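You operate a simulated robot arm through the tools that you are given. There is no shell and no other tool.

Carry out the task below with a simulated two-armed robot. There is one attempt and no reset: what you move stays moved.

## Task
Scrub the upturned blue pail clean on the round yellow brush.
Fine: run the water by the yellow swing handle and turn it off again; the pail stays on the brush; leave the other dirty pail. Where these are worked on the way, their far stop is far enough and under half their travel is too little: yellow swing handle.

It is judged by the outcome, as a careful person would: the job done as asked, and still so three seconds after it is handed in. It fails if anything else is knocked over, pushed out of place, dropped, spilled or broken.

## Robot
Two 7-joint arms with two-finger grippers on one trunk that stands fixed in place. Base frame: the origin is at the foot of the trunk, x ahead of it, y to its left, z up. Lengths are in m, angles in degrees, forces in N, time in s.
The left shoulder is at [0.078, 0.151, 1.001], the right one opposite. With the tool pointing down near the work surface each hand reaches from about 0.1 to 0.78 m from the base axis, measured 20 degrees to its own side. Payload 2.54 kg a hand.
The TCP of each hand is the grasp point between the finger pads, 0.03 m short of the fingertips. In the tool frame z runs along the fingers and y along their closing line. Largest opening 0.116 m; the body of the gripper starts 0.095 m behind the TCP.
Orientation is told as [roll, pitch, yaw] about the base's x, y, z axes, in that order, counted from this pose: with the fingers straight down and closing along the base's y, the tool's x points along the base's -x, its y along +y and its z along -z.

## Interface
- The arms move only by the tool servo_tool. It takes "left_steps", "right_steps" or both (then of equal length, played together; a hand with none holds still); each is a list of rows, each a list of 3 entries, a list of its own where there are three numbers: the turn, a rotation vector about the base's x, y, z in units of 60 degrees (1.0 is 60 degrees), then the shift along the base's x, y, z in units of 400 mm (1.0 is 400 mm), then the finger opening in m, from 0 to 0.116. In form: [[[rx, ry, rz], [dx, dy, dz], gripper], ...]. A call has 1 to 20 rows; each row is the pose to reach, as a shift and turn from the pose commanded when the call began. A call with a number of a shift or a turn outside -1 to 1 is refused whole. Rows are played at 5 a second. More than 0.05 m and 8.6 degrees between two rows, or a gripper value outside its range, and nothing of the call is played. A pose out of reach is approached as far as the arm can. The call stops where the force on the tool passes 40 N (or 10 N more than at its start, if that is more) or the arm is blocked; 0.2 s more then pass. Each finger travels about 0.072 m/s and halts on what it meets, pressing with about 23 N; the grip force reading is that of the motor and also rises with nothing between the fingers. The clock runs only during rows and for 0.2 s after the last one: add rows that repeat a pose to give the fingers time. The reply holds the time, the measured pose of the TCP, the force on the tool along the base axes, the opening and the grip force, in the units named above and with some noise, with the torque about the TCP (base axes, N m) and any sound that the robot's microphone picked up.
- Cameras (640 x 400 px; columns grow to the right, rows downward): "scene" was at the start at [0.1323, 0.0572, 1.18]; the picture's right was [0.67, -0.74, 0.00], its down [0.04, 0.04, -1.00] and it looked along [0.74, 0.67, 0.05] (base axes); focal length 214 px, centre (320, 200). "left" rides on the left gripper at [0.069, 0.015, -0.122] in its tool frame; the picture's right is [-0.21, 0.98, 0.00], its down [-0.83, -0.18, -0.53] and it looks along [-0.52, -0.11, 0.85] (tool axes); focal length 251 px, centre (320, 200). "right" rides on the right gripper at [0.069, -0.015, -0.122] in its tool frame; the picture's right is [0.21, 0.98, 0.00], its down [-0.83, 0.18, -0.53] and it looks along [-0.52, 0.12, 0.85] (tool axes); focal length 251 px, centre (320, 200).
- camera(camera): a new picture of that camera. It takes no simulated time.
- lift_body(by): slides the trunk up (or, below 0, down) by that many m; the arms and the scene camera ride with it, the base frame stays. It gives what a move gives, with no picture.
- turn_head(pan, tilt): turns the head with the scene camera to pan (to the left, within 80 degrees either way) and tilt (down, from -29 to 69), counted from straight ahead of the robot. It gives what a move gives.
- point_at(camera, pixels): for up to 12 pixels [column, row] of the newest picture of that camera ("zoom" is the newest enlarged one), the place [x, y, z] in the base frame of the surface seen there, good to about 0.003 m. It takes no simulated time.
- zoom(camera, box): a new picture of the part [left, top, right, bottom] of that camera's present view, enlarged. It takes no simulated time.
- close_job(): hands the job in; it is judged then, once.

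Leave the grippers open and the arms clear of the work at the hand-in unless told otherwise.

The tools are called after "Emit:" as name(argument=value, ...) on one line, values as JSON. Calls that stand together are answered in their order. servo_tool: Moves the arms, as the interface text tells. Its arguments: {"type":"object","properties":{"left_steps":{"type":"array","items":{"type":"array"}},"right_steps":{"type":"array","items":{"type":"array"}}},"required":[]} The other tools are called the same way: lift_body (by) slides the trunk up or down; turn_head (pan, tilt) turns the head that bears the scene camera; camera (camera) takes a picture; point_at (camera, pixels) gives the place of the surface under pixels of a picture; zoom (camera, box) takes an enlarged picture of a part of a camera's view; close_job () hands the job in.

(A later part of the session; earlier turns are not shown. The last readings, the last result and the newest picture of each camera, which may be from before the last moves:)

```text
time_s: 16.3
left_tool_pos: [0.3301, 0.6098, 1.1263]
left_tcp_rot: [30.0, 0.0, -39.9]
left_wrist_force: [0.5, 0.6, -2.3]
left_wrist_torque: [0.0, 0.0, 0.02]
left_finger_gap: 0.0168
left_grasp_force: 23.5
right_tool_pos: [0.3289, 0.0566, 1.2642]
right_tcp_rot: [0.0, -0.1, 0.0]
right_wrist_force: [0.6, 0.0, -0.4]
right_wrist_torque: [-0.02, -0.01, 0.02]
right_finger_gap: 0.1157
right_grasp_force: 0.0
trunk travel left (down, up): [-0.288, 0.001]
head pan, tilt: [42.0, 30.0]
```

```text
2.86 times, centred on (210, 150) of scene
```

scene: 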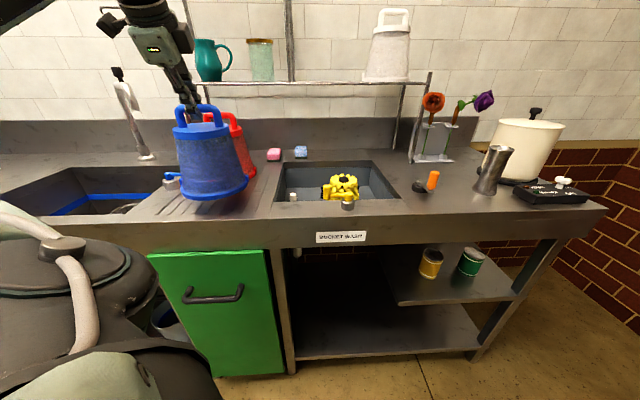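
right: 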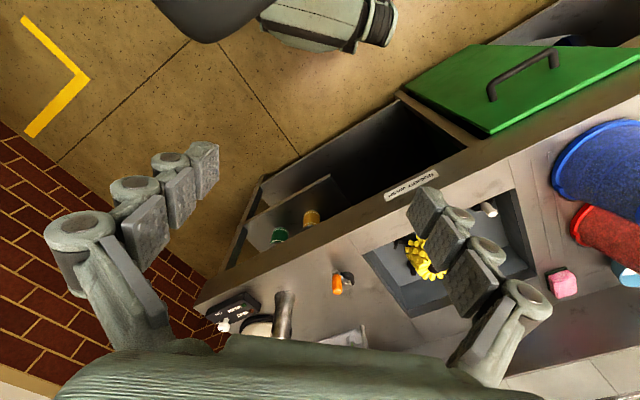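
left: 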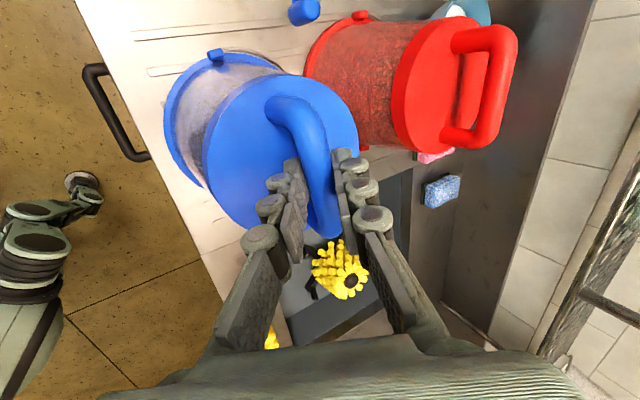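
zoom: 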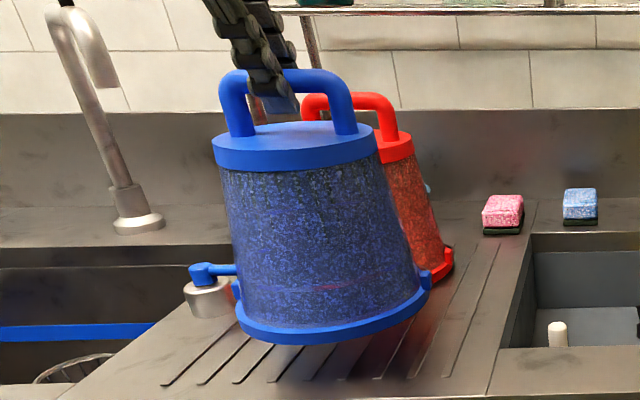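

The pail is lifted (~2.3 N load), steady. Now carry: first away from the red pail (−y), then along over the sink, staying ≥0.13 m from the yellow knob; stop short of the brush to check.

Emit:
servo_tool(left_steps=[[[0, 0, 0], [0, -0.0675, 0], 0.0], [[0, 0, 0], [0, -0.135, 0], 0.0], [[0, 0, 0], [0.025, -0.2, 0], 0.0], [[0, 0, 0], [0.11, -0.2125, 0], 0.0], [[0, 0, 0], [0.195, -0.225, 0], 0.0], [[0, 0, 0], [0.28, -0.2375, 0], 0.0], [[0, 0, 0], [0.365, -0.25, 0], 0.0], [[0, 0, 0], [0.45, -0.2675, 0], 0.0], [[0, 0, 0], [0.535, -0.285, 0], 0.0], [[0, 0, 0], [0.535, -0.285, 0], 0.0]])

Emit:
camera(camera="scene")

Emit:
camera(camera="left")

```text
time_s: 18.5
left_tool_pos: [0.5453, 0.4937, 1.1244]
left_tcp_rot: [30.2, -0.2, -40.1]
left_wrist_force: [0.4, 0.2, -2.1]
left_wrist_torque: [-0.01, 0.03, 0.0]
left_finger_gap: 0.0166
left_grasp_force: 23.2
right_tool_pos: [0.3291, 0.0567, 1.2657]
right_tcp_rot: [-0.1, 0.1, 0.0]
right_wrist_force: [0.5, -0.2, 1.1]
right_wrist_torque: [-0.04, -0.02, -0.02]
right_finger_gap: 0.1161
right_grasp_force: 0.1
trunk travel left (down, up): [-0.288, 0.001]
head pan, tilt: [42.0, 30.0]
```

```text
taken
```

scene: 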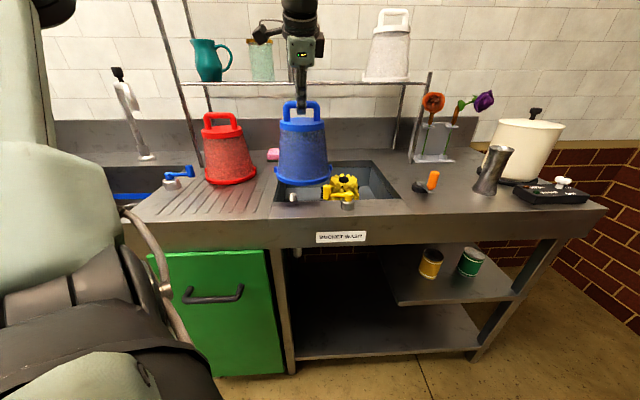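

```text
taken
```

left: 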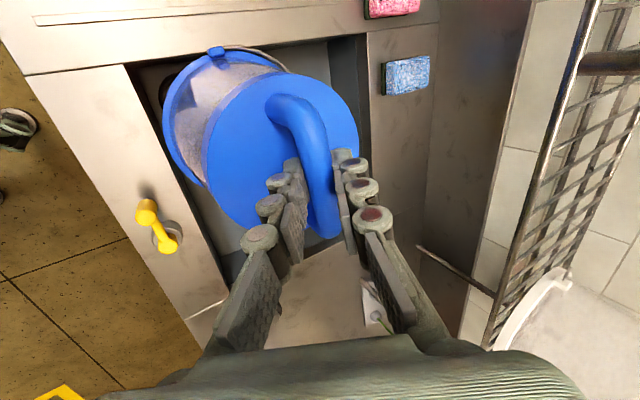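

Carrying fine. Now measure the pail's pose in the hand: lid edge and rim points in the left camera.

Emit:
zoom(camera="left", box=[140, 30, 380, 250])

Emit:
zoom(camera="scene", box=[250, 80, 400, 220])

```text
1.82 times, centred on (260, 140) of left
```

zoom: 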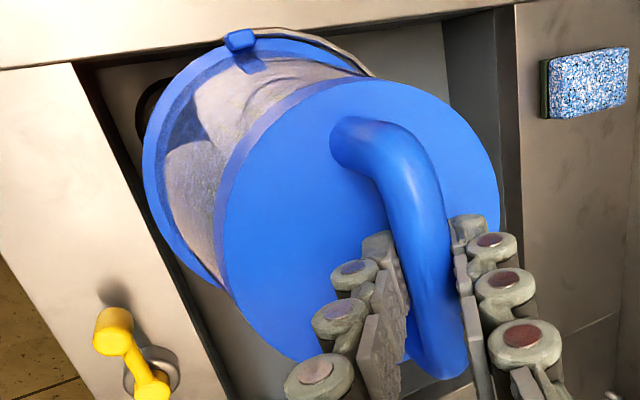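

```text
2.86 times, centred on (325, 150) of scene
```

zoom: 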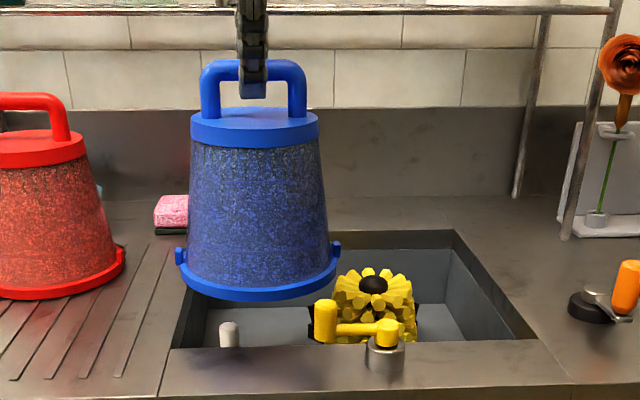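

Grip is at bar centre (scene zoom [253,75] vs bar 203–307). Measuring lid edge and rim.

Emit:
point_at(camera="left", pixels=[[208, 140], [218, 107], [244.5, 82.5], [287.5, 77.5], [325, 92], [352, 124], [218, 183], [240, 215], [166.5, 112.5], [174.7, 151], [185.7, 76.7], [216, 52]])

Emit:
point_at(camera="zoom", pixels=[[194, 118], [316, 118], [255, 112], [230, 110], [182, 282], [220, 293], [260, 297], [300, 290], [334, 275], [182, 257], [335, 250], [255, 128]])

```text
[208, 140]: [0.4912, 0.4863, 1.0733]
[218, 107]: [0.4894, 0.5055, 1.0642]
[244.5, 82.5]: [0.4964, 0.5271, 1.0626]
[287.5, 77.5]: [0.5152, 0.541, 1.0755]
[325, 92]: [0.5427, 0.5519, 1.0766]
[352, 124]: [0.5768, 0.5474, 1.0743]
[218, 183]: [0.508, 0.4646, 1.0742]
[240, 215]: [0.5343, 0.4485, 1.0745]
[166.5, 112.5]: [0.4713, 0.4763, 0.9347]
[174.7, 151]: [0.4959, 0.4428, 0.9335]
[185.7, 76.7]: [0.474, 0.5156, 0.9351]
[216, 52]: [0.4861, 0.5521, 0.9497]
```

```text
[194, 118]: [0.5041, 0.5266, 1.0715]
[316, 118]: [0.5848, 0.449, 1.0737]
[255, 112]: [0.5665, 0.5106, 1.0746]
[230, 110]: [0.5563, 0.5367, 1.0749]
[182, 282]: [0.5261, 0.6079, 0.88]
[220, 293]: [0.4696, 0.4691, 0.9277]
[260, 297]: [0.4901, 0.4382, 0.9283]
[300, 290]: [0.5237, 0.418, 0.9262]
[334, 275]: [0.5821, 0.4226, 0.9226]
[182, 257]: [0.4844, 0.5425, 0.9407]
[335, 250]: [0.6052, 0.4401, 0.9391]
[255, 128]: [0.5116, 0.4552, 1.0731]
```

The pail is level, centred about (+0.005,+0.005) from the TCP, lugs at −40°. Move over the brush: TCP to (0.685,0.4495) at the same height.

Emit:
servo_tool(left_steps=[[[0, 0, 0], [0.07, -0.022, 0], 0.0], [[0, 0, 0], [0.14, -0.044, 0], 0.0], [[0, 0, 0], [0.21, -0.066, 0], 0.0], [[0, 0, 0], [0.28, -0.088, 0], 0.0], [[0, 0, 0], [0.349, -0.1105, 0], 0.0], [[0, 0, 0], [0.349, -0.1105, 0], 0.0]])

Emit:
camera(camera="scene")

Emit:
camera(camera="left")

Emit:
zoom(camera="scene", box=[270, 80, 430, 220])

```text
time_s: 19.9
left_tool_pos: [0.6835, 0.4503, 1.1259]
left_tcp_rot: [30.2, -0.2, -40.0]
left_wrist_force: [-0.3, 0.6, -2.2]
left_wrist_torque: [-0.04, 0.02, -0.02]
left_finger_gap: 0.0163
left_grasp_force: 23.3
right_tool_pos: [0.3282, 0.056, 1.2654]
right_tcp_rot: [0.1, 0.0, 0.1]
right_wrist_force: [-0.4, 0.5, 0.3]
right_wrist_torque: [-0.02, -0.03, 0.02]
right_finger_gap: 0.1159
right_grasp_force: 0.0
trunk travel left (down, up): [-0.288, 0.001]
head pan, tilt: [42.0, 30.0]
```

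```text
taken
```

scene: 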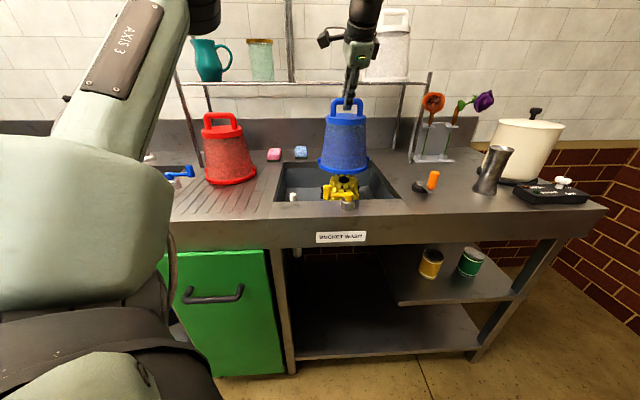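

```text
taken
```

left: 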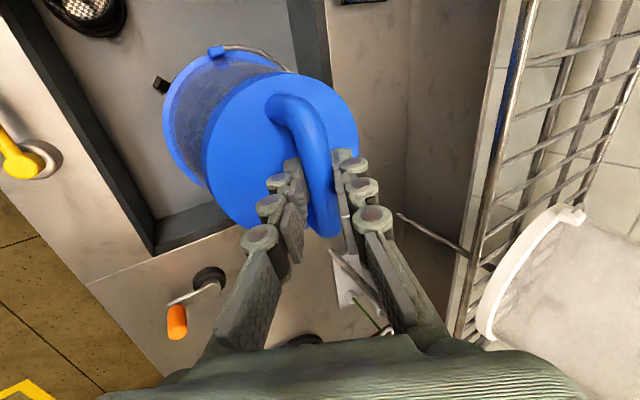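

```text
2.86 times, centred on (350, 150) of scene
```

zoom: 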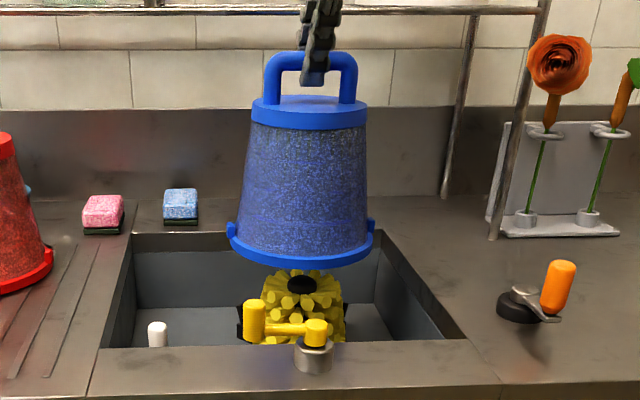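

Measure the pail's position now over the brush.

Emit:
point_at(camera="zoom", pixels=[[250, 258], [275, 264], [300, 265], [325, 263], [350, 257], [232, 230], [370, 226], [255, 105], [360, 105], [300, 285], [310, 300], [245, 310]])

Emit:
point_at(camera="left", pixels=[[208, 140], [287.5, 77.5], [325, 92], [352, 124], [218, 183], [240, 215], [166.5, 112.5], [174.7, 151], [185.7, 76.7], [216, 52], [161, 82], [232, 95]])

```text
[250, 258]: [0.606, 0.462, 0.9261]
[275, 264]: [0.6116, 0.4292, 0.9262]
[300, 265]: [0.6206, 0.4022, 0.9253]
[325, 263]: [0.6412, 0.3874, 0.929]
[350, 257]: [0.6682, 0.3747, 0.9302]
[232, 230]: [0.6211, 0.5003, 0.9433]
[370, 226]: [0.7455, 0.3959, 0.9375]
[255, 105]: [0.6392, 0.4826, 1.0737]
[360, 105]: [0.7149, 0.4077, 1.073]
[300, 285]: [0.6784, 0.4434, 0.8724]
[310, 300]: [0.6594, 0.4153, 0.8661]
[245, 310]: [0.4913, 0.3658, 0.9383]
```

```text
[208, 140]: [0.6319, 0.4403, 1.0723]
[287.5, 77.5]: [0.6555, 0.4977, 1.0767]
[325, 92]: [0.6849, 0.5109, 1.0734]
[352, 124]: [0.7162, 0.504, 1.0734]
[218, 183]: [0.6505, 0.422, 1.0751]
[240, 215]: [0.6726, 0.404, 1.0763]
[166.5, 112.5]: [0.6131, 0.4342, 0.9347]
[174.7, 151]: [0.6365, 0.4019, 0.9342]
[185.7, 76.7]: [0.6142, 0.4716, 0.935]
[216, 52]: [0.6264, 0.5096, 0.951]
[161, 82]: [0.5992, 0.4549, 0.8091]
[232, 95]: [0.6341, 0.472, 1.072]
```

Pail centre ≈ (0.689,0.455), brush centre ≈ (0.690,0.4545): aligned. Lower in stages: first 0.10 m so the rim is just above the post tops.

Emit:
servo_tool(left_steps=[[[0, 0, 0], [0.001, 0, -0.05], 0.0], [[0, 0, 0], [0.002, 0, -0.1], 0.0], [[0, 0, 0], [0.002, 0, -0.15], 0.0], [[0, 0, 0], [0.002, 0, -0.2], 0.0], [[0, 0, 0], [0.002, 0, -0.245], 0.0], [[0, 0, 0], [0.002, 0, -0.245], 0.0]])

Emit:
camera(camera="left")

Emit:
zoom(camera="scene", box=[270, 80, 430, 220])

```text
time_s: 21.3
left_tool_pos: [0.6849, 0.4499, 1.027]
left_tcp_rot: [30.2, -0.1, -40.0]
left_wrist_force: [0.7, -0.4, -1.5]
left_wrist_torque: [-0.02, 0.02, -0.01]
left_finger_gap: 0.0164
left_grasp_force: 23.1
right_tool_pos: [0.3288, 0.0573, 1.265]
right_tcp_rot: [-0.1, 0.1, 0.0]
right_wrist_force: [-0.2, 0.0, -0.3]
right_wrist_torque: [0.03, 0.0, -0.02]
right_finger_gap: 0.1161
right_grasp_force: 0.0
trunk travel left (down, up): [-0.288, 0.001]
head pan, tilt: [42.0, 30.0]
```

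```text
taken
```

left: 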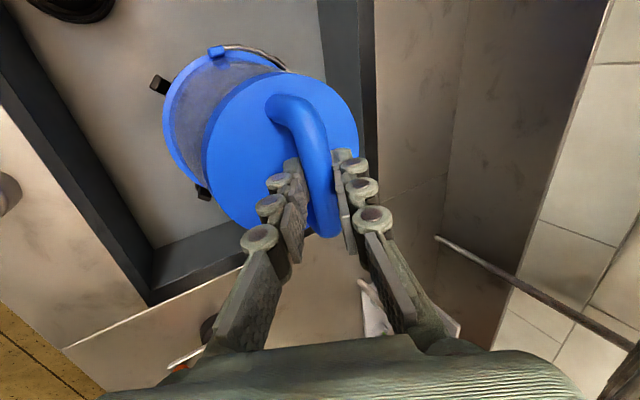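

```text
2.86 times, centred on (350, 150) of scene
```

zoom: 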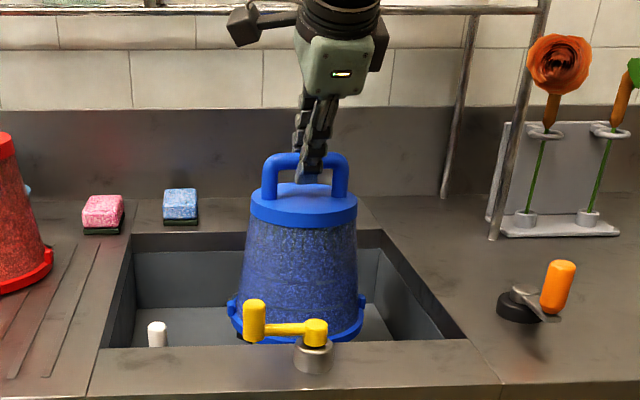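

Rim is near the post tops. Zoom in on the two visible posts ([158,85] and [203,192]) relative to the rim.

Emit:
zoom(camera="left", box=[140, 40, 260, 220])

Emit:
point_at(camera="left", pixels=[[158, 80], [160, 88], [203, 193], [198, 189], [165, 112], [175, 155], [186, 172], [172, 90], [216, 50], [285, 70], [190, 72]])

```text
2.22 times, centred on (200, 130) of left
```

zoom: 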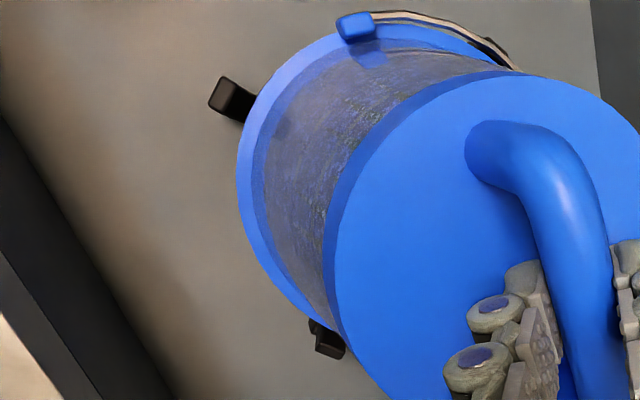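

```text
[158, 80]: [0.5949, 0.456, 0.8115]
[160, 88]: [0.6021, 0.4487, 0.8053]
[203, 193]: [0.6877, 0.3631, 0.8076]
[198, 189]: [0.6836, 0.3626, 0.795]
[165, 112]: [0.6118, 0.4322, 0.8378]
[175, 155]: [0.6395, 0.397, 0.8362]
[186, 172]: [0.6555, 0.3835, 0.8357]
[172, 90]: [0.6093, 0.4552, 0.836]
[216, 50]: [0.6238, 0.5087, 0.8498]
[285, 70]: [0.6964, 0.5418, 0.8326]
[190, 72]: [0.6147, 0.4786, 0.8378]
```

Rim sits centred inside the posts. Continue lowering gently 0.022 m and read the force.

Emit:
servo_tool(left_steps=[[[0, 0, 0], [0.0025, 0, -0.018], 0.0], [[0, 0, 0], [0.0025, 0, -0.036], 0.0], [[0, 0, 0], [0.0025, 0, -0.055], 0.0], [[0, 0, 0], [0.0025, 0, -0.055], 0.0]])

Emit:
zoom(camera="left", box=[140, 40, 260, 220])

```text
time_s: 22.3
left_tool_pos: [0.6862, 0.45, 1.0055]
left_tcp_rot: [30.1, 0.0, -39.9]
left_wrist_force: [0.7, 0.1, -2.3]
left_wrist_torque: [-0.02, 0.02, 0.01]
left_finger_gap: 0.0164
left_grasp_force: 23.1
right_tool_pos: [0.3285, 0.0571, 1.2657]
right_tcp_rot: [-0.1, 0.0, 0.1]
right_wrist_force: [-0.2, -0.1, 0.0]
right_wrist_torque: [0.0, 0.02, 0.0]
right_finger_gap: 0.1161
right_grasp_force: 0.1
trunk travel left (down, up): [-0.288, 0.001]
head pan, tilt: [42.0, 30.0]
```

```text
2.22 times, centred on (200, 130) of left
```

zoom: 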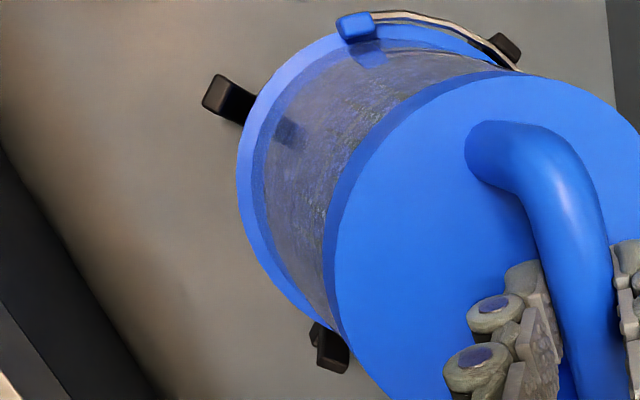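

No contact yet; rim bottom ≈0.797 and inside all visible posts. Continue down slowly until it seats.

Emit:
servo_tool(left_steps=[[[0, 0, 0], [0, 0, -0.01], 0.0], [[0, 0, 0], [0, 0, -0.02], 0.0], [[0, 0, 0], [0, 0, -0.03], 0.0], [[0, 0, 0], [0, 0, -0.037], 0.0], [[0, 0, 0], [0, 0, -0.037], 0.0]])

Emit:
zoom(camera="left", box=[140, 40, 260, 220])

Emit:
zoom(camera="scene", box=[270, 80, 430, 220])

```text
time_s: 23.5
left_tool_pos: [0.6865, 0.4507, 0.9917]
left_tcp_rot: [30.2, -0.2, -40.0]
left_wrist_force: [0.5, -0.7, -2.6]
left_wrist_torque: [-0.02, 0.01, -0.01]
left_finger_gap: 0.0166
left_grasp_force: 23.1
right_tool_pos: [0.3277, 0.0568, 1.2651]
right_tcp_rot: [0.0, 0.1, -0.1]
right_wrist_force: [0.3, 0.0, 0.4]
right_wrist_torque: [-0.03, 0.01, -0.04]
right_finger_gap: 0.1161
right_grasp_force: 0.1
trunk travel left (down, up): [-0.288, 0.001]
head pan, tilt: [42.0, 30.0]
```

```text
2.22 times, centred on (200, 130) of left
```

zoom: 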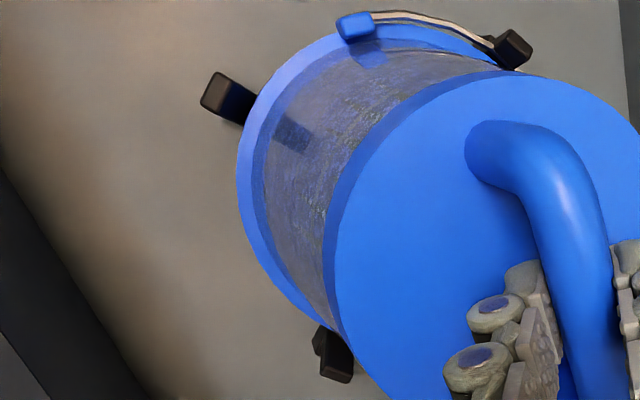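

```text
2.86 times, centred on (350, 150) of scene
```

zoom: 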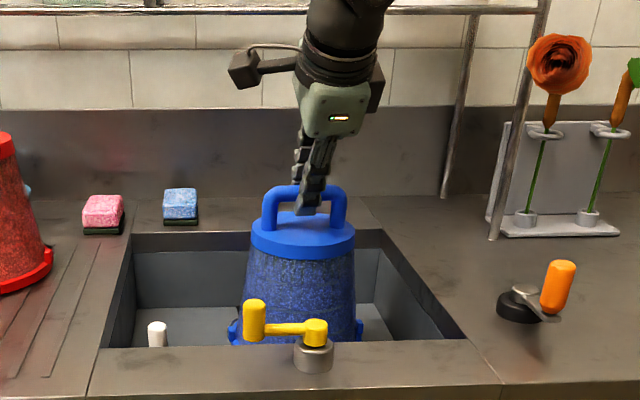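

Still no contact (force −2.6 N is just the pail's weight). Continue down in 2 mm rows.

Emit:
servo_tool(left_steps=[[[0, 0, 0], [0, 0, -0.005], 0.0], [[0, 0, 0], [0, 0, -0.01], 0.0], [[0, 0, 0], [0, 0, -0.015], 0.0], [[0, 0, 0], [0, 0, -0.015], 0.0]])

```text
time_s: 24.5
left_tool_pos: [0.6864, 0.4498, 0.986]
left_tcp_rot: [30.3, -0.3, -39.9]
left_wrist_force: [0.2, 1.7, 3.9]
left_wrist_torque: [-0.06, -0.13, 0.05]
left_finger_gap: 0.0167
left_grasp_force: 23.4
right_tool_pos: [0.3282, 0.0573, 1.2643]
right_tcp_rot: [0.0, 0.0, 0.0]
right_wrist_force: [0.3, 0.1, 0.4]
right_wrist_torque: [-0.01, 0.0, 0.01]
right_finger_gap: 0.116
right_grasp_force: 0.1
trunk travel left (down, up): [-0.288, 0.001]
head pan, tilt: [42.0, 30.0]
```

It's seated: the load changed from −2.6 to +3.9 N at z 0.986 (rim ≈0.778, on the cradle arms). Take a look before doing any scrubbing.

Emit:
camera(camera="scene")

Emit:
zoom(camera="scene", box=[310, 130, 390, 210])

Emit:
zoom(camera="left", box=[140, 20, 380, 240])

```text
taken
```

scene: 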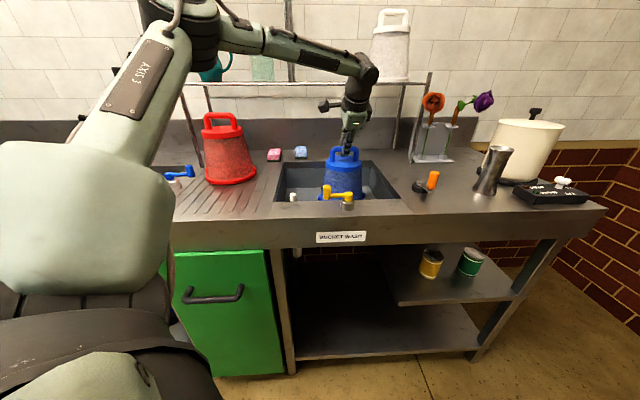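

```text
5.00 times, centred on (350, 170) of scene
```

zoom: 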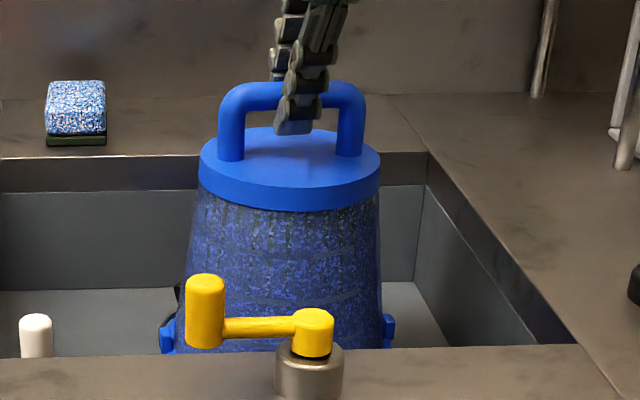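

```text
1.82 times, centred on (260, 130) of left
```

zoom: 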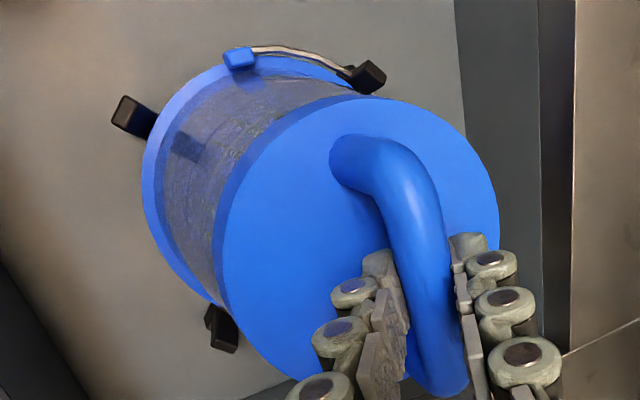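

Before letting go, I'll try a gentle twist of the pail on the brush (±17° about its axis, lugs stay between posts) and see whether the dirt changes.

Emit:
servo_tool(left_steps=[[[0, 0, 0.14], [0.0022, -0.0015, 0], 0.0], [[0, 0, 0.28], [0.004, -0.003, 0], 0.0], [[0, 0, 0.14], [0.0022, -0.0015, 0], 0.0], [[0, 0, 0], [0, 0, 0], 0.0], [[0, 0, -0.14], [-0.0015, 0.0022, 0], 0.0], [[0, 0, -0.28], [-0.003, 0.004, 0], 0.0], [[0, 0, -0.14], [-0.0015, 0.0022, 0], 0.0], [[0, 0, 0], [0, 0, 0], 0.0], [[0, 0, 0], [0, 0, 0], 0.0]])

Emit:
zoom(camera="scene", box=[310, 130, 390, 210])

Emit:
zoom(camera="left", box=[140, 20, 380, 240])

```text
time_s: 26.5
left_tool_pos: [0.6863, 0.4488, 0.9851]
left_tcp_rot: [30.3, -0.1, -39.9]
left_wrist_force: [1.9, -1.4, 7.5]
left_wrist_torque: [-0.17, -0.27, -0.05]
left_finger_gap: 0.0167
left_grasp_force: 23.0
right_tool_pos: [0.3279, 0.0568, 1.265]
right_tcp_rot: [0.1, 0.0, 0.0]
right_wrist_force: [-0.7, -0.7, -0.5]
right_wrist_torque: [-0.02, 0.02, 0.01]
right_finger_gap: 0.116
right_grasp_force: 0.1
trunk travel left (down, up): [-0.288, 0.001]
head pan, tilt: [42.0, 30.0]
```

```text
5.00 times, centred on (350, 170) of scene
```

zoom: 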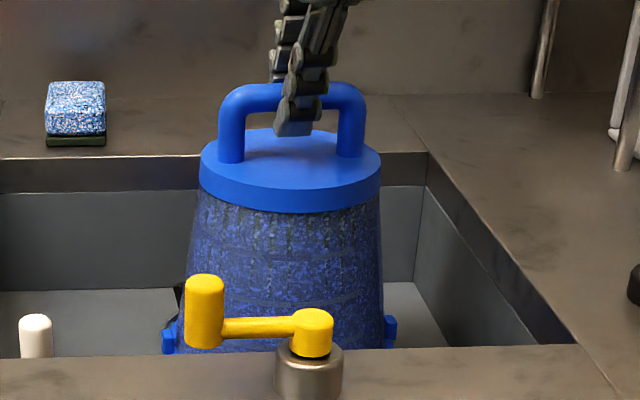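

```text
1.82 times, centred on (260, 130) of left
```

zoom: 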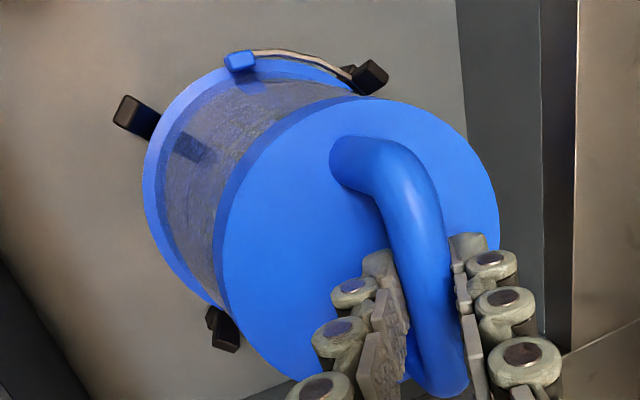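

The texture may be slightly lighter, unclear. I'll do more twist cycles and compare in the same pose.

Emit:
servo_tool(left_steps=[[[0, 0, 0.14], [0.0022, -0.0015, 0], 0.0], [[0, 0, 0.28], [0.004, -0.003, 0], 0.0], [[0, 0, 0.35], [0.005, -0.003, 0], 0.0], [[0, 0, 0.21], [0.003, -0.0022, 0], 0.0], [[0, 0, 0.07], [0.001, -0.0008, 0], 0.0], [[0, 0, -0.07], [-0.0008, 0.001, 0], 0.0], [[0, 0, -0.21], [-0.0022, 0.003, 0], 0.0], [[0, 0, -0.35], [-0.003, 0.005, 0], 0.0], [[0, 0, -0.21], [-0.0022, 0.003, 0], 0.0], [[0, 0, -0.07], [-0.0008, 0.001, 0], 0.0], [[0, 0, 0.07], [0.001, -0.0008, 0], 0.0], [[0, 0, 0.21], [0.003, -0.0022, 0], 0.0], [[0, 0, 0.35], [0.005, -0.003, 0], 0.0], [[0, 0, 0.21], [0.003, -0.0022, 0], 0.0], [[0, 0, 0.07], [0.001, -0.0008, 0], 0.0], [[0, 0, 0], [0, 0, 0], 0.0], [[0, 0, 0], [0, 0, 0], 0.0]])

Emit:
zoom(camera="scene", box=[310, 130, 390, 210])

Emit:
zoom(camera="left", box=[140, 20, 380, 240])

```text
time_s: 30.1
left_tool_pos: [0.6848, 0.45, 0.9852]
left_tcp_rot: [30.2, 0.0, -40.1]
left_wrist_force: [-2.3, 0.2, 8.2]
left_wrist_torque: [0.14, 0.09, 0.11]
left_finger_gap: 0.0168
left_grasp_force: 22.7
right_tool_pos: [0.3282, 0.0555, 1.2656]
right_tcp_rot: [0.2, -0.1, 0.0]
right_wrist_force: [0.7, -0.8, -0.2]
right_wrist_torque: [0.02, -0.03, -0.01]
right_finger_gap: 0.116
right_grasp_force: 0.0
trunk travel left (down, up): [-0.288, 0.001]
head pan, tilt: [42.0, 30.0]
```

```text
5.00 times, centred on (350, 170) of scene
```

zoom: 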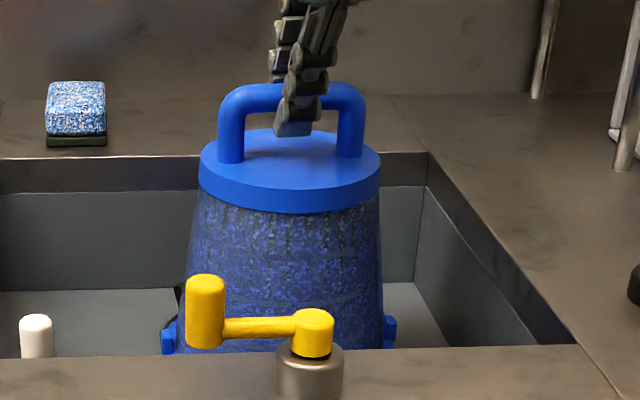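

```text
1.82 times, centred on (260, 130) of left
```

zoom: 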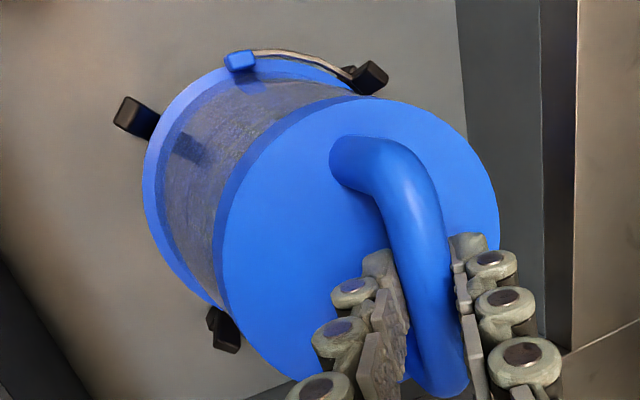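

Dry twisting does nothing noticeable, so the water is needed. The pail is centred; release it (open to 0.044, near finger keeps ~7 mm above the lid) and back out along the tool axis.

Emit:
servo_tool(left_steps=[[[0, 0, 0], [0, 0, 0.004], 0.0], [[0, 0, 0], [0, 0, 0.004], 0.02], [[0, 0, 0], [0, 0, 0.004], 0.044], [[0, 0, 0], [0, 0, 0.004], 0.044], [[0, 0, 0], [0, 0, 0.004], 0.044]])

Emit:
zoom(camera="scene", box=[310, 130, 390, 210])

Emit:
camera(camera="left")

```text
time_s: 31.3
left_tool_pos: [0.6855, 0.4497, 0.9874]
left_tcp_rot: [30.0, 0.0, -39.9]
left_wrist_force: [0.0, 0.0, -0.7]
left_wrist_torque: [-0.01, 0.02, 0.04]
left_finger_gap: 0.0441
left_grasp_force: 0.1
right_tool_pos: [0.3293, 0.0577, 1.2642]
right_tcp_rot: [0.0, 0.0, 0.0]
right_wrist_force: [0.1, -0.3, 0.0]
right_wrist_torque: [0.01, 0.0, -0.02]
right_finger_gap: 0.116
right_grasp_force: 0.0
trunk travel left (down, up): [-0.288, 0.001]
head pan, tilt: [42.0, 30.0]
```

```text
5.00 times, centred on (350, 170) of scene
```

zoom: 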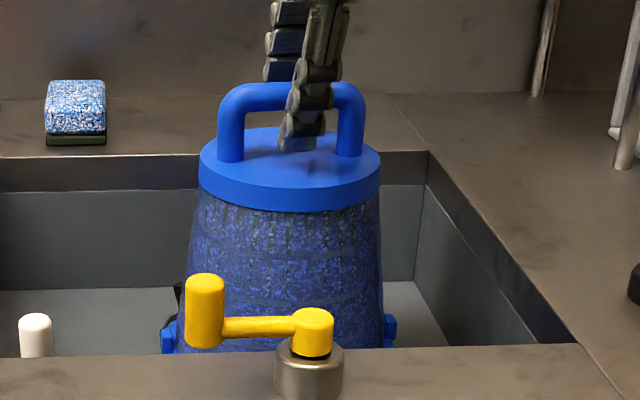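

```text
taken
```

left: 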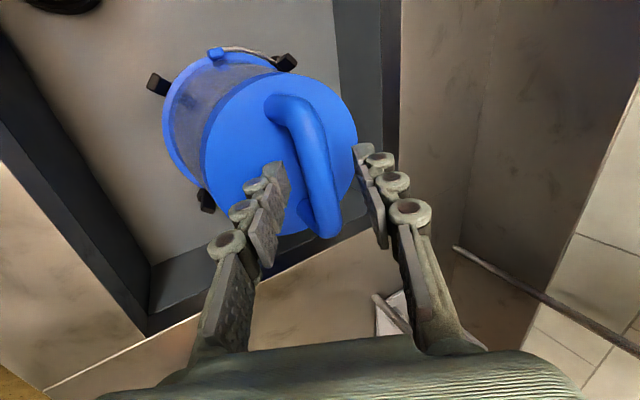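

Released; the pail stands. Back out 0.12 m along the tool axis.

Emit:
servo_tool(left_steps=[[[0, 0, 0], [-0.024, -0.0287, 0.065], 0.044], [[0, 0, 0], [-0.048, -0.0575, 0.13], 0.044], [[0, 0, 0], [-0.072, -0.086, 0.195], 0.044], [[0, 0, 0], [-0.096, -0.115, 0.26], 0.044], [[0, 0, 0], [-0.19, -0.16, 0.3], 0.044], [[0, 0, 0], [-0.28, -0.18, 0.34], 0.044], [[0, 0, 0], [-0.28, -0.18, 0.34], 0.044]])

Emit:
camera(camera="left")

Emit:
camera(camera="scene")

```text
time_s: 32.9
left_tool_pos: [0.5734, 0.379, 1.1216]
left_tcp_rot: [30.1, 0.0, -39.9]
left_wrist_force: [0.2, 0.4, -0.2]
left_wrist_torque: [-0.02, 0.02, 0.01]
left_finger_gap: 0.0438
left_grasp_force: 0.0
right_tool_pos: [0.3279, 0.0571, 1.2634]
right_tcp_rot: [0.0, 0.0, 0.0]
right_wrist_force: [0.3, 0.1, -0.2]
right_wrist_torque: [0.0, 0.0, 0.0]
right_finger_gap: 0.116
right_grasp_force: 0.1
trunk travel left (down, up): [-0.288, 0.001]
head pan, tilt: [42.0, 30.0]
```

```text
taken
```

left: 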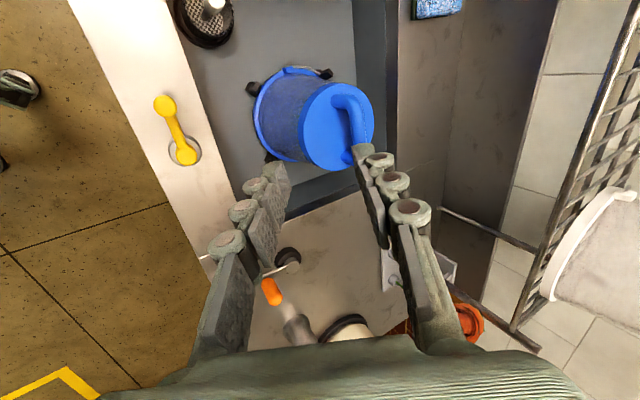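

```text
taken
```

scene: 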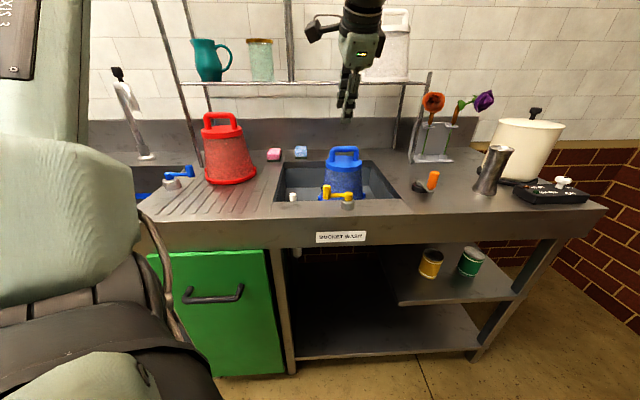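

The pail stands on the brush. Now measure the yellow handle (left cam: knob [163,105], pivot [185,150]).

Emit:
zoom(camera="left", box=[120, 70, 240, 190])

Emit:
point_at(camera="zoom", pixels=[[240, 115], [225, 115], [255, 115], [265, 150], [280, 190], [300, 240], [330, 280], [335, 295], [355, 250], [240, 85], [380, 260]])

Emit:
zoom(camera="scene", box=[300, 165, 400, 225])

```text
3.33 times, centred on (180, 130) of left
```

zoom: 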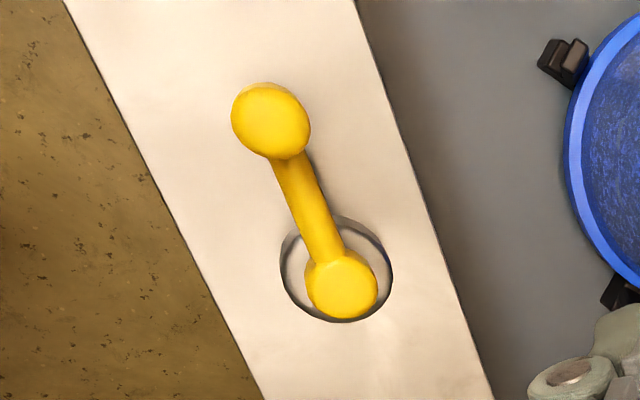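

```text
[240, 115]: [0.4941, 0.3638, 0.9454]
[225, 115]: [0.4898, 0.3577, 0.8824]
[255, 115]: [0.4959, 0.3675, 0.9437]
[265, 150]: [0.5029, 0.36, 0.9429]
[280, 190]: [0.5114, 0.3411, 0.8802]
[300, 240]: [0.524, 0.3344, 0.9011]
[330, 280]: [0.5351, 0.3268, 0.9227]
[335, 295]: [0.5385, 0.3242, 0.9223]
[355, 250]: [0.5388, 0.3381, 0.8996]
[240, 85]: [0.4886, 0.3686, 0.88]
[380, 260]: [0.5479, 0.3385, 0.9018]
```

```text
6.40 times, centred on (350, 195) of scene
```

zoom: 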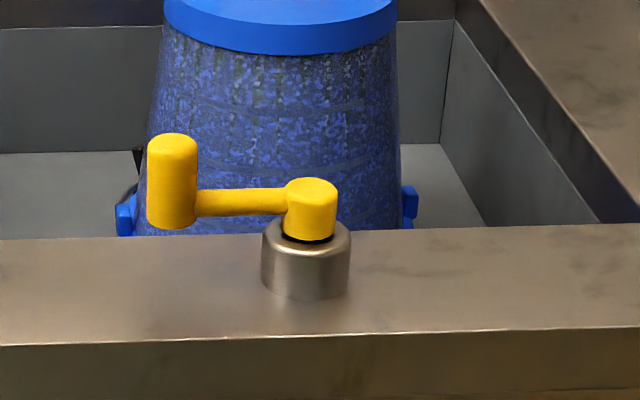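

Knob centre ≈ (0.501,0.368), top z 0.944; pivot ≈ (0.5395,0.331); lever length ≈0.053, pointing along the counter edge (136°). I'll un-tilt the hand and move above the knob at z≈1.05 with fingers at 0.07.

Emit:
servo_tool(left_steps=[[[-0.096, 0.0804, 0], [-0.04, -0.006, 0], 0.07], [[-0.1915, 0.1608, 0], [-0.09, -0.014, -0.04], 0.07], [[-0.287, 0.241, 0], [-0.14, -0.02, -0.09], 0.07], [[-0.383, 0.3215, 0], [-0.181, -0.0275, -0.14], 0.07], [[-0.383, 0.3215, 0], [-0.181, -0.0275, -0.179], 0.07], [[-0.383, 0.3215, 0], [-0.181, -0.0275, -0.179], 0.07]])

Emit:
camera(camera="left")

Emit:
camera(camera="scene")

```text
time_s: 34.3
left_tool_pos: [0.501, 0.3668, 1.0509]
left_tcp_rot: [0.0, -0.2, -39.9]
left_wrist_force: [0.0, 0.4, -0.2]
left_wrist_torque: [-0.06, -0.02, 0.02]
left_finger_gap: 0.0697
left_grasp_force: 0.0
right_tool_pos: [0.3292, 0.0559, 1.2636]
right_tcp_rot: [-0.1, 0.1, 0.0]
right_wrist_force: [-0.8, -0.8, -0.4]
right_wrist_torque: [-0.02, -0.01, -0.02]
right_finger_gap: 0.116
right_grasp_force: 0.1
trunk travel left (down, up): [-0.288, 0.001]
head pan, tilt: [42.0, 30.0]
```

```text
taken
```

left: 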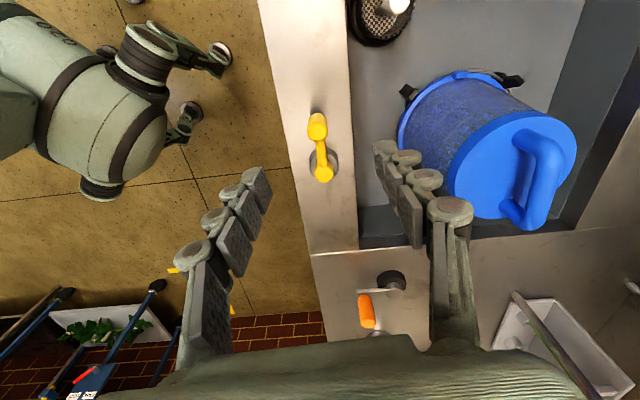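

```text
taken
```

scene: 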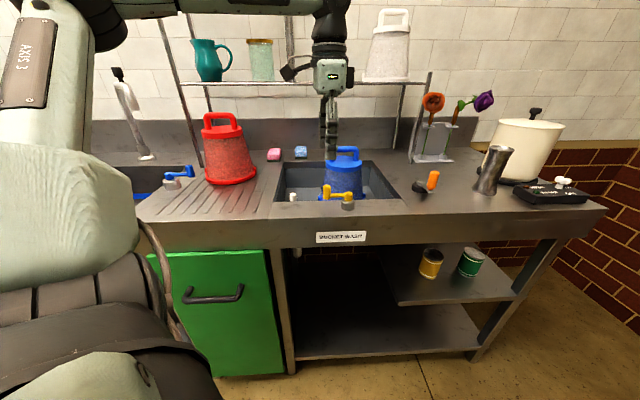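

Check the knob's centre from this overhead view.

Emit:
zoom(camera="left", box=[280, 90, 360, 200])

Emit:
point_at(camera="left", pixels=[[317, 121], [310, 122], [325, 124], [317, 116], [317, 128], [323, 173], [318, 171], [328, 171], [323, 178], [310, 155], [335, 155], [320, 150]])

```text
3.64 times, centred on (320, 145) of left
```

zoom: 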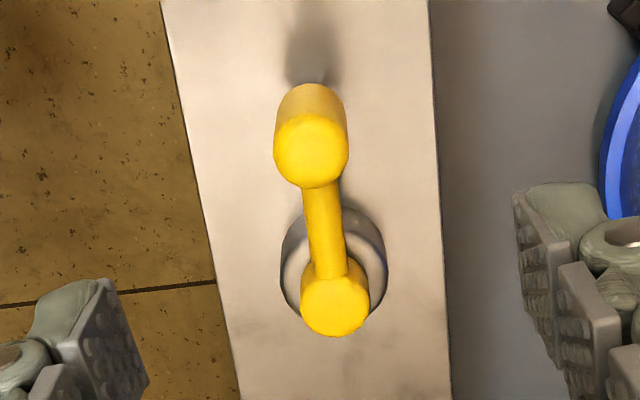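

```text
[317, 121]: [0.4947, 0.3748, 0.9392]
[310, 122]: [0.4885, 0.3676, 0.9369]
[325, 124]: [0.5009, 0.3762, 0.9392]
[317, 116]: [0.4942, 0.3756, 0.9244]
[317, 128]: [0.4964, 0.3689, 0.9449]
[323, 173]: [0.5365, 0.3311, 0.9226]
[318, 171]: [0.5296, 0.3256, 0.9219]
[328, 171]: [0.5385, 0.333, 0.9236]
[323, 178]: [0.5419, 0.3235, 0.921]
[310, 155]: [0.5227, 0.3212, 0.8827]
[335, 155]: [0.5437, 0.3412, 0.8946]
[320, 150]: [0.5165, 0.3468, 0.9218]
```

Knob centre ≈ (0.499,0.368), diameter ≈0.019; pivot ≈ (0.537,0.3305). Descend to z=0.934 straddling the knob, with a −4.6° yaw correction.

Emit:
servo_tool(left_steps=[[[0, 0, -0.077], [-0.005, 0.003, -0.07], 0.06], [[0, 0, -0.077], [-0.005, 0.003, -0.15], 0.06], [[0, 0, -0.077], [-0.005, 0.003, -0.23], 0.06], [[0, 0, -0.077], [-0.005, 0.003, -0.2925], 0.06], [[0, 0, -0.077], [-0.005, 0.003, -0.2925], 0.06]])

Emit:
camera(camera="left")

Emit:
zoom(camera="scene", box=[300, 140, 400, 220])

```text
time_s: 35.5
left_tool_pos: [0.4998, 0.3691, 0.934]
left_tcp_rot: [0.1, -0.1, -44.5]
left_wrist_force: [-0.1, -0.1, 0.9]
left_wrist_torque: [0.01, 0.0, -0.02]
left_finger_gap: 0.0599
left_grasp_force: 0.0
right_tool_pos: [0.3275, 0.0562, 1.2643]
right_tcp_rot: [-0.1, 0.0, 0.1]
right_wrist_force: [0.5, -0.2, -0.4]
right_wrist_torque: [-0.01, 0.02, -0.01]
right_finger_gap: 0.116
right_grasp_force: 0.1
trunk travel left (down, up): [-0.288, 0.001]
head pan, tilt: [42.0, 30.0]
```

```text
taken
```

left: 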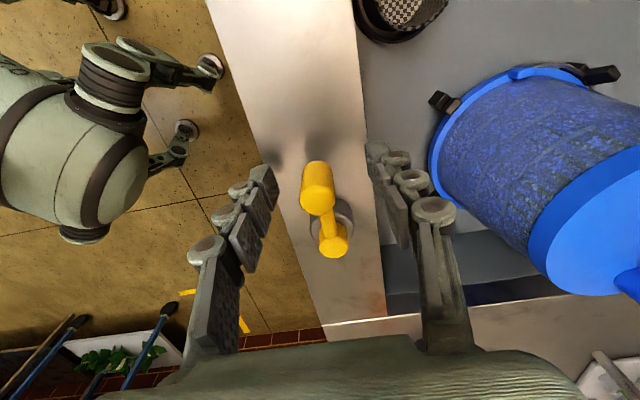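

```text
5.00 times, centred on (350, 180) of scene
```

zoom: 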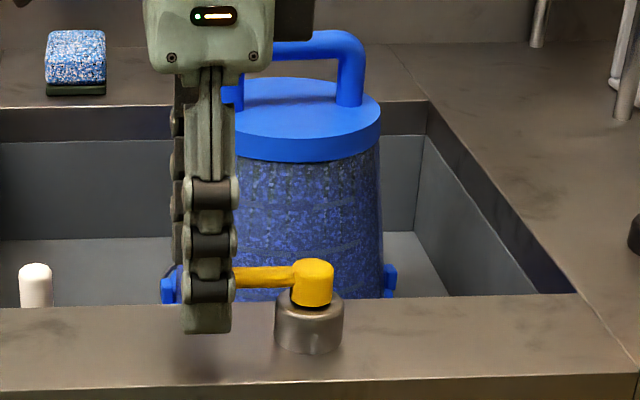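

The fingers straddle the knob. Close gently on it.

Emit:
servo_tool(left_steps=[[[0, 0, 0], [0, 0, 0], 0.03], [[0, 0, 0], [0, 0, 0], 0.015], [[0, 0, 0], [0, 0, 0], 0.01], [[0, 0, 0], [0, 0, 0], 0.01]])

Emit:
camera(camera="left")

```text
time_s: 36.5
left_tool_pos: [0.4997, 0.3669, 0.9342]
left_tcp_rot: [0.1, 0.0, -44.6]
left_wrist_force: [-9.3, -11.3, -5.9]
left_wrist_torque: [-0.37, 0.08, -0.11]
left_finger_gap: 0.0187
left_grasp_force: 43.9
right_tool_pos: [0.3282, 0.0565, 1.265]
right_tcp_rot: [0.1, 0.0, 0.0]
right_wrist_force: [0.5, -0.1, -0.6]
right_wrist_torque: [-0.03, -0.01, 0.01]
right_finger_gap: 0.1162
right_grasp_force: 0.0
trunk travel left (down, up): [-0.288, 0.001]
head pan, tilt: [42.0, 30.0]
```

```text
taken
```

left: 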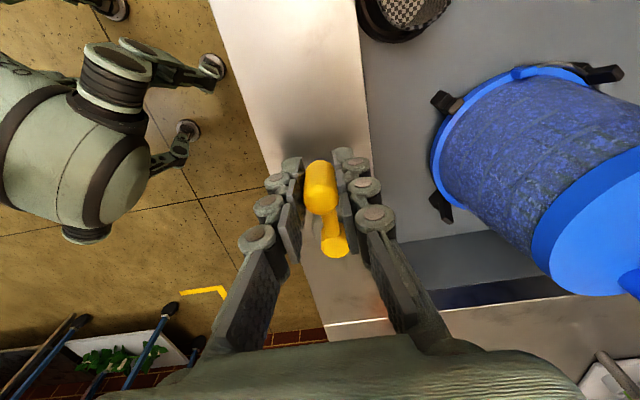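

Gripped (gap 0.0187); the tool feels a reaction toward −x−y, suggesting the lever resists motion toward the sink. Try swinging it 12° toward the front (counter-clockwise) along its arc, watching force.

Emit:
servo_tool(left_steps=[[[0, 0, 0.05], [-0.0045, -0.0052, 0], 0.01], [[0, 0, 0.1], [-0.009, -0.0103, 0], 0.01], [[0, 0, 0.15], [-0.013, -0.016, 0], 0.01], [[0, 0, 0.2], [-0.0168, -0.0215, 0], 0.01], [[0, 0, 0.2], [-0.0168, -0.0215, 0], 0.01]])

Emit:
camera(camera="left")

Emit:
zoom(camera="scene", box=[300, 140, 400, 220])

```text
time_s: 37.7
left_tool_pos: [0.4925, 0.3607, 0.9349]
left_tcp_rot: [0.2, -0.1, -32.4]
left_wrist_force: [-2.6, 7.8, 2.7]
left_wrist_torque: [0.45, 0.55, 0.28]
left_finger_gap: 0.0187
left_grasp_force: 43.6
right_tool_pos: [0.3287, 0.0566, 1.2658]
right_tcp_rot: [-0.1, 0.0, 0.0]
right_wrist_force: [0.8, 0.3, -1.1]
right_wrist_torque: [-0.04, 0.04, 0.01]
right_finger_gap: 0.116
right_grasp_force: 0.1
trunk travel left (down, up): [-0.288, 0.001]
head pan, tilt: [42.0, 30.0]
```

```text
taken
```

left: 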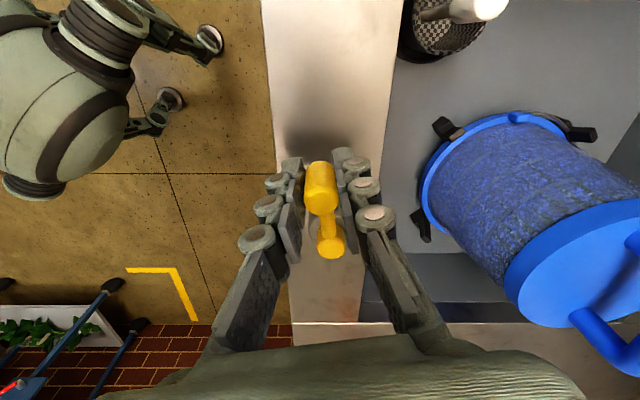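

```text
5.00 times, centred on (350, 180) of scene
```

zoom: 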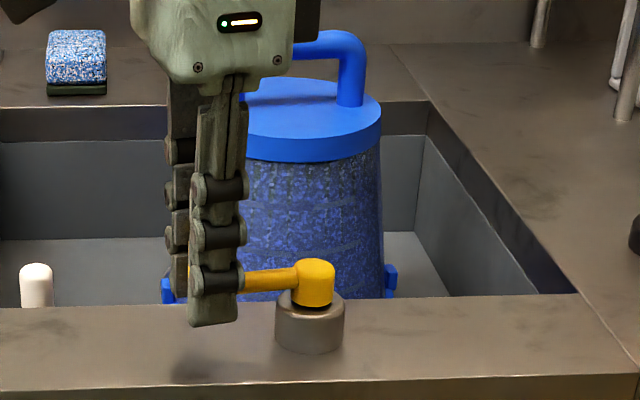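

The lever swings that way with light resistance (~8 N). Continue along the arc another 48° in 6° rows.

Emit:
servo_tool(left_steps=[[[0, 0, 0.1], [-0.0069, -0.0121, 0], 0.01], [[0, 0, 0.2], [-0.0126, -0.0248, 0], 0.01], [[0, 0, 0.3], [-0.0169, -0.0381, 0], 0.01], [[0, 0, 0.4], [-0.0197, -0.0517, 0], 0.01], [[0, 0, 0.5], [-0.0212, -0.0655, 0], 0.01], [[0, 0, 0.6], [-0.0211, -0.0794, 0], 0.01], [[0, 0, 0.7], [-0.0197, -0.0933, 0], 0.01], [[0, 0, 0.8], [-0.0168, -0.1069, 0], 0.01], [[0, 0, 0.8], [-0.0168, -0.1069, 0], 0.01]])

Emit:
camera(camera="left")

Emit:
zoom(camera="scene", box=[300, 130, 400, 220])

```text
time_s: 39.7
left_tool_pos: [0.4819, 0.3155, 0.9331]
left_tcp_rot: [0.3, 0.2, 15.6]
left_wrist_force: [-24.0, -5.8, -4.2]
left_wrist_torque: [-0.28, 0.8, 0.0]
left_finger_gap: 0.0188
left_grasp_force: 43.7
right_tool_pos: [0.3253, 0.0559, 1.2651]
right_tcp_rot: [0.0, -0.1, 0.1]
right_wrist_force: [-0.6, -0.1, 0.5]
right_wrist_torque: [-0.06, 0.0, -0.03]
right_finger_gap: 0.116
right_grasp_force: 0.0
trunk travel left (down, up): [-0.288, 0.001]
head pan, tilt: [42.0, 30.0]
```

```text
taken
```

left: 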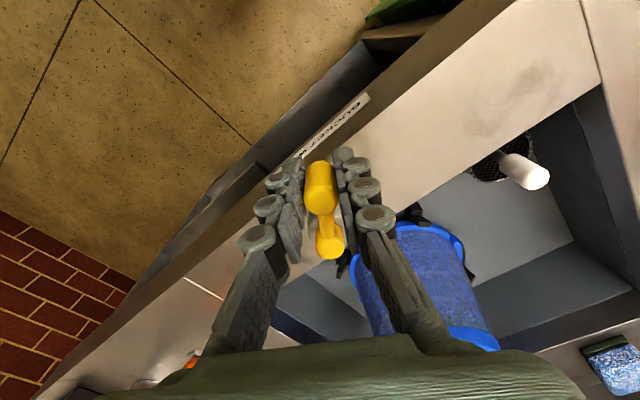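

```text
4.44 times, centred on (350, 175) of scene
```

zoom: 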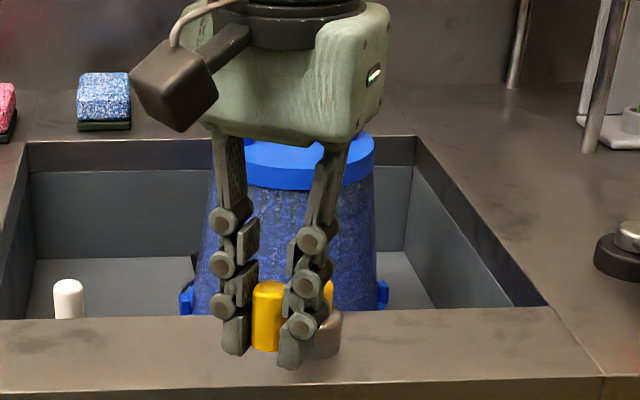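

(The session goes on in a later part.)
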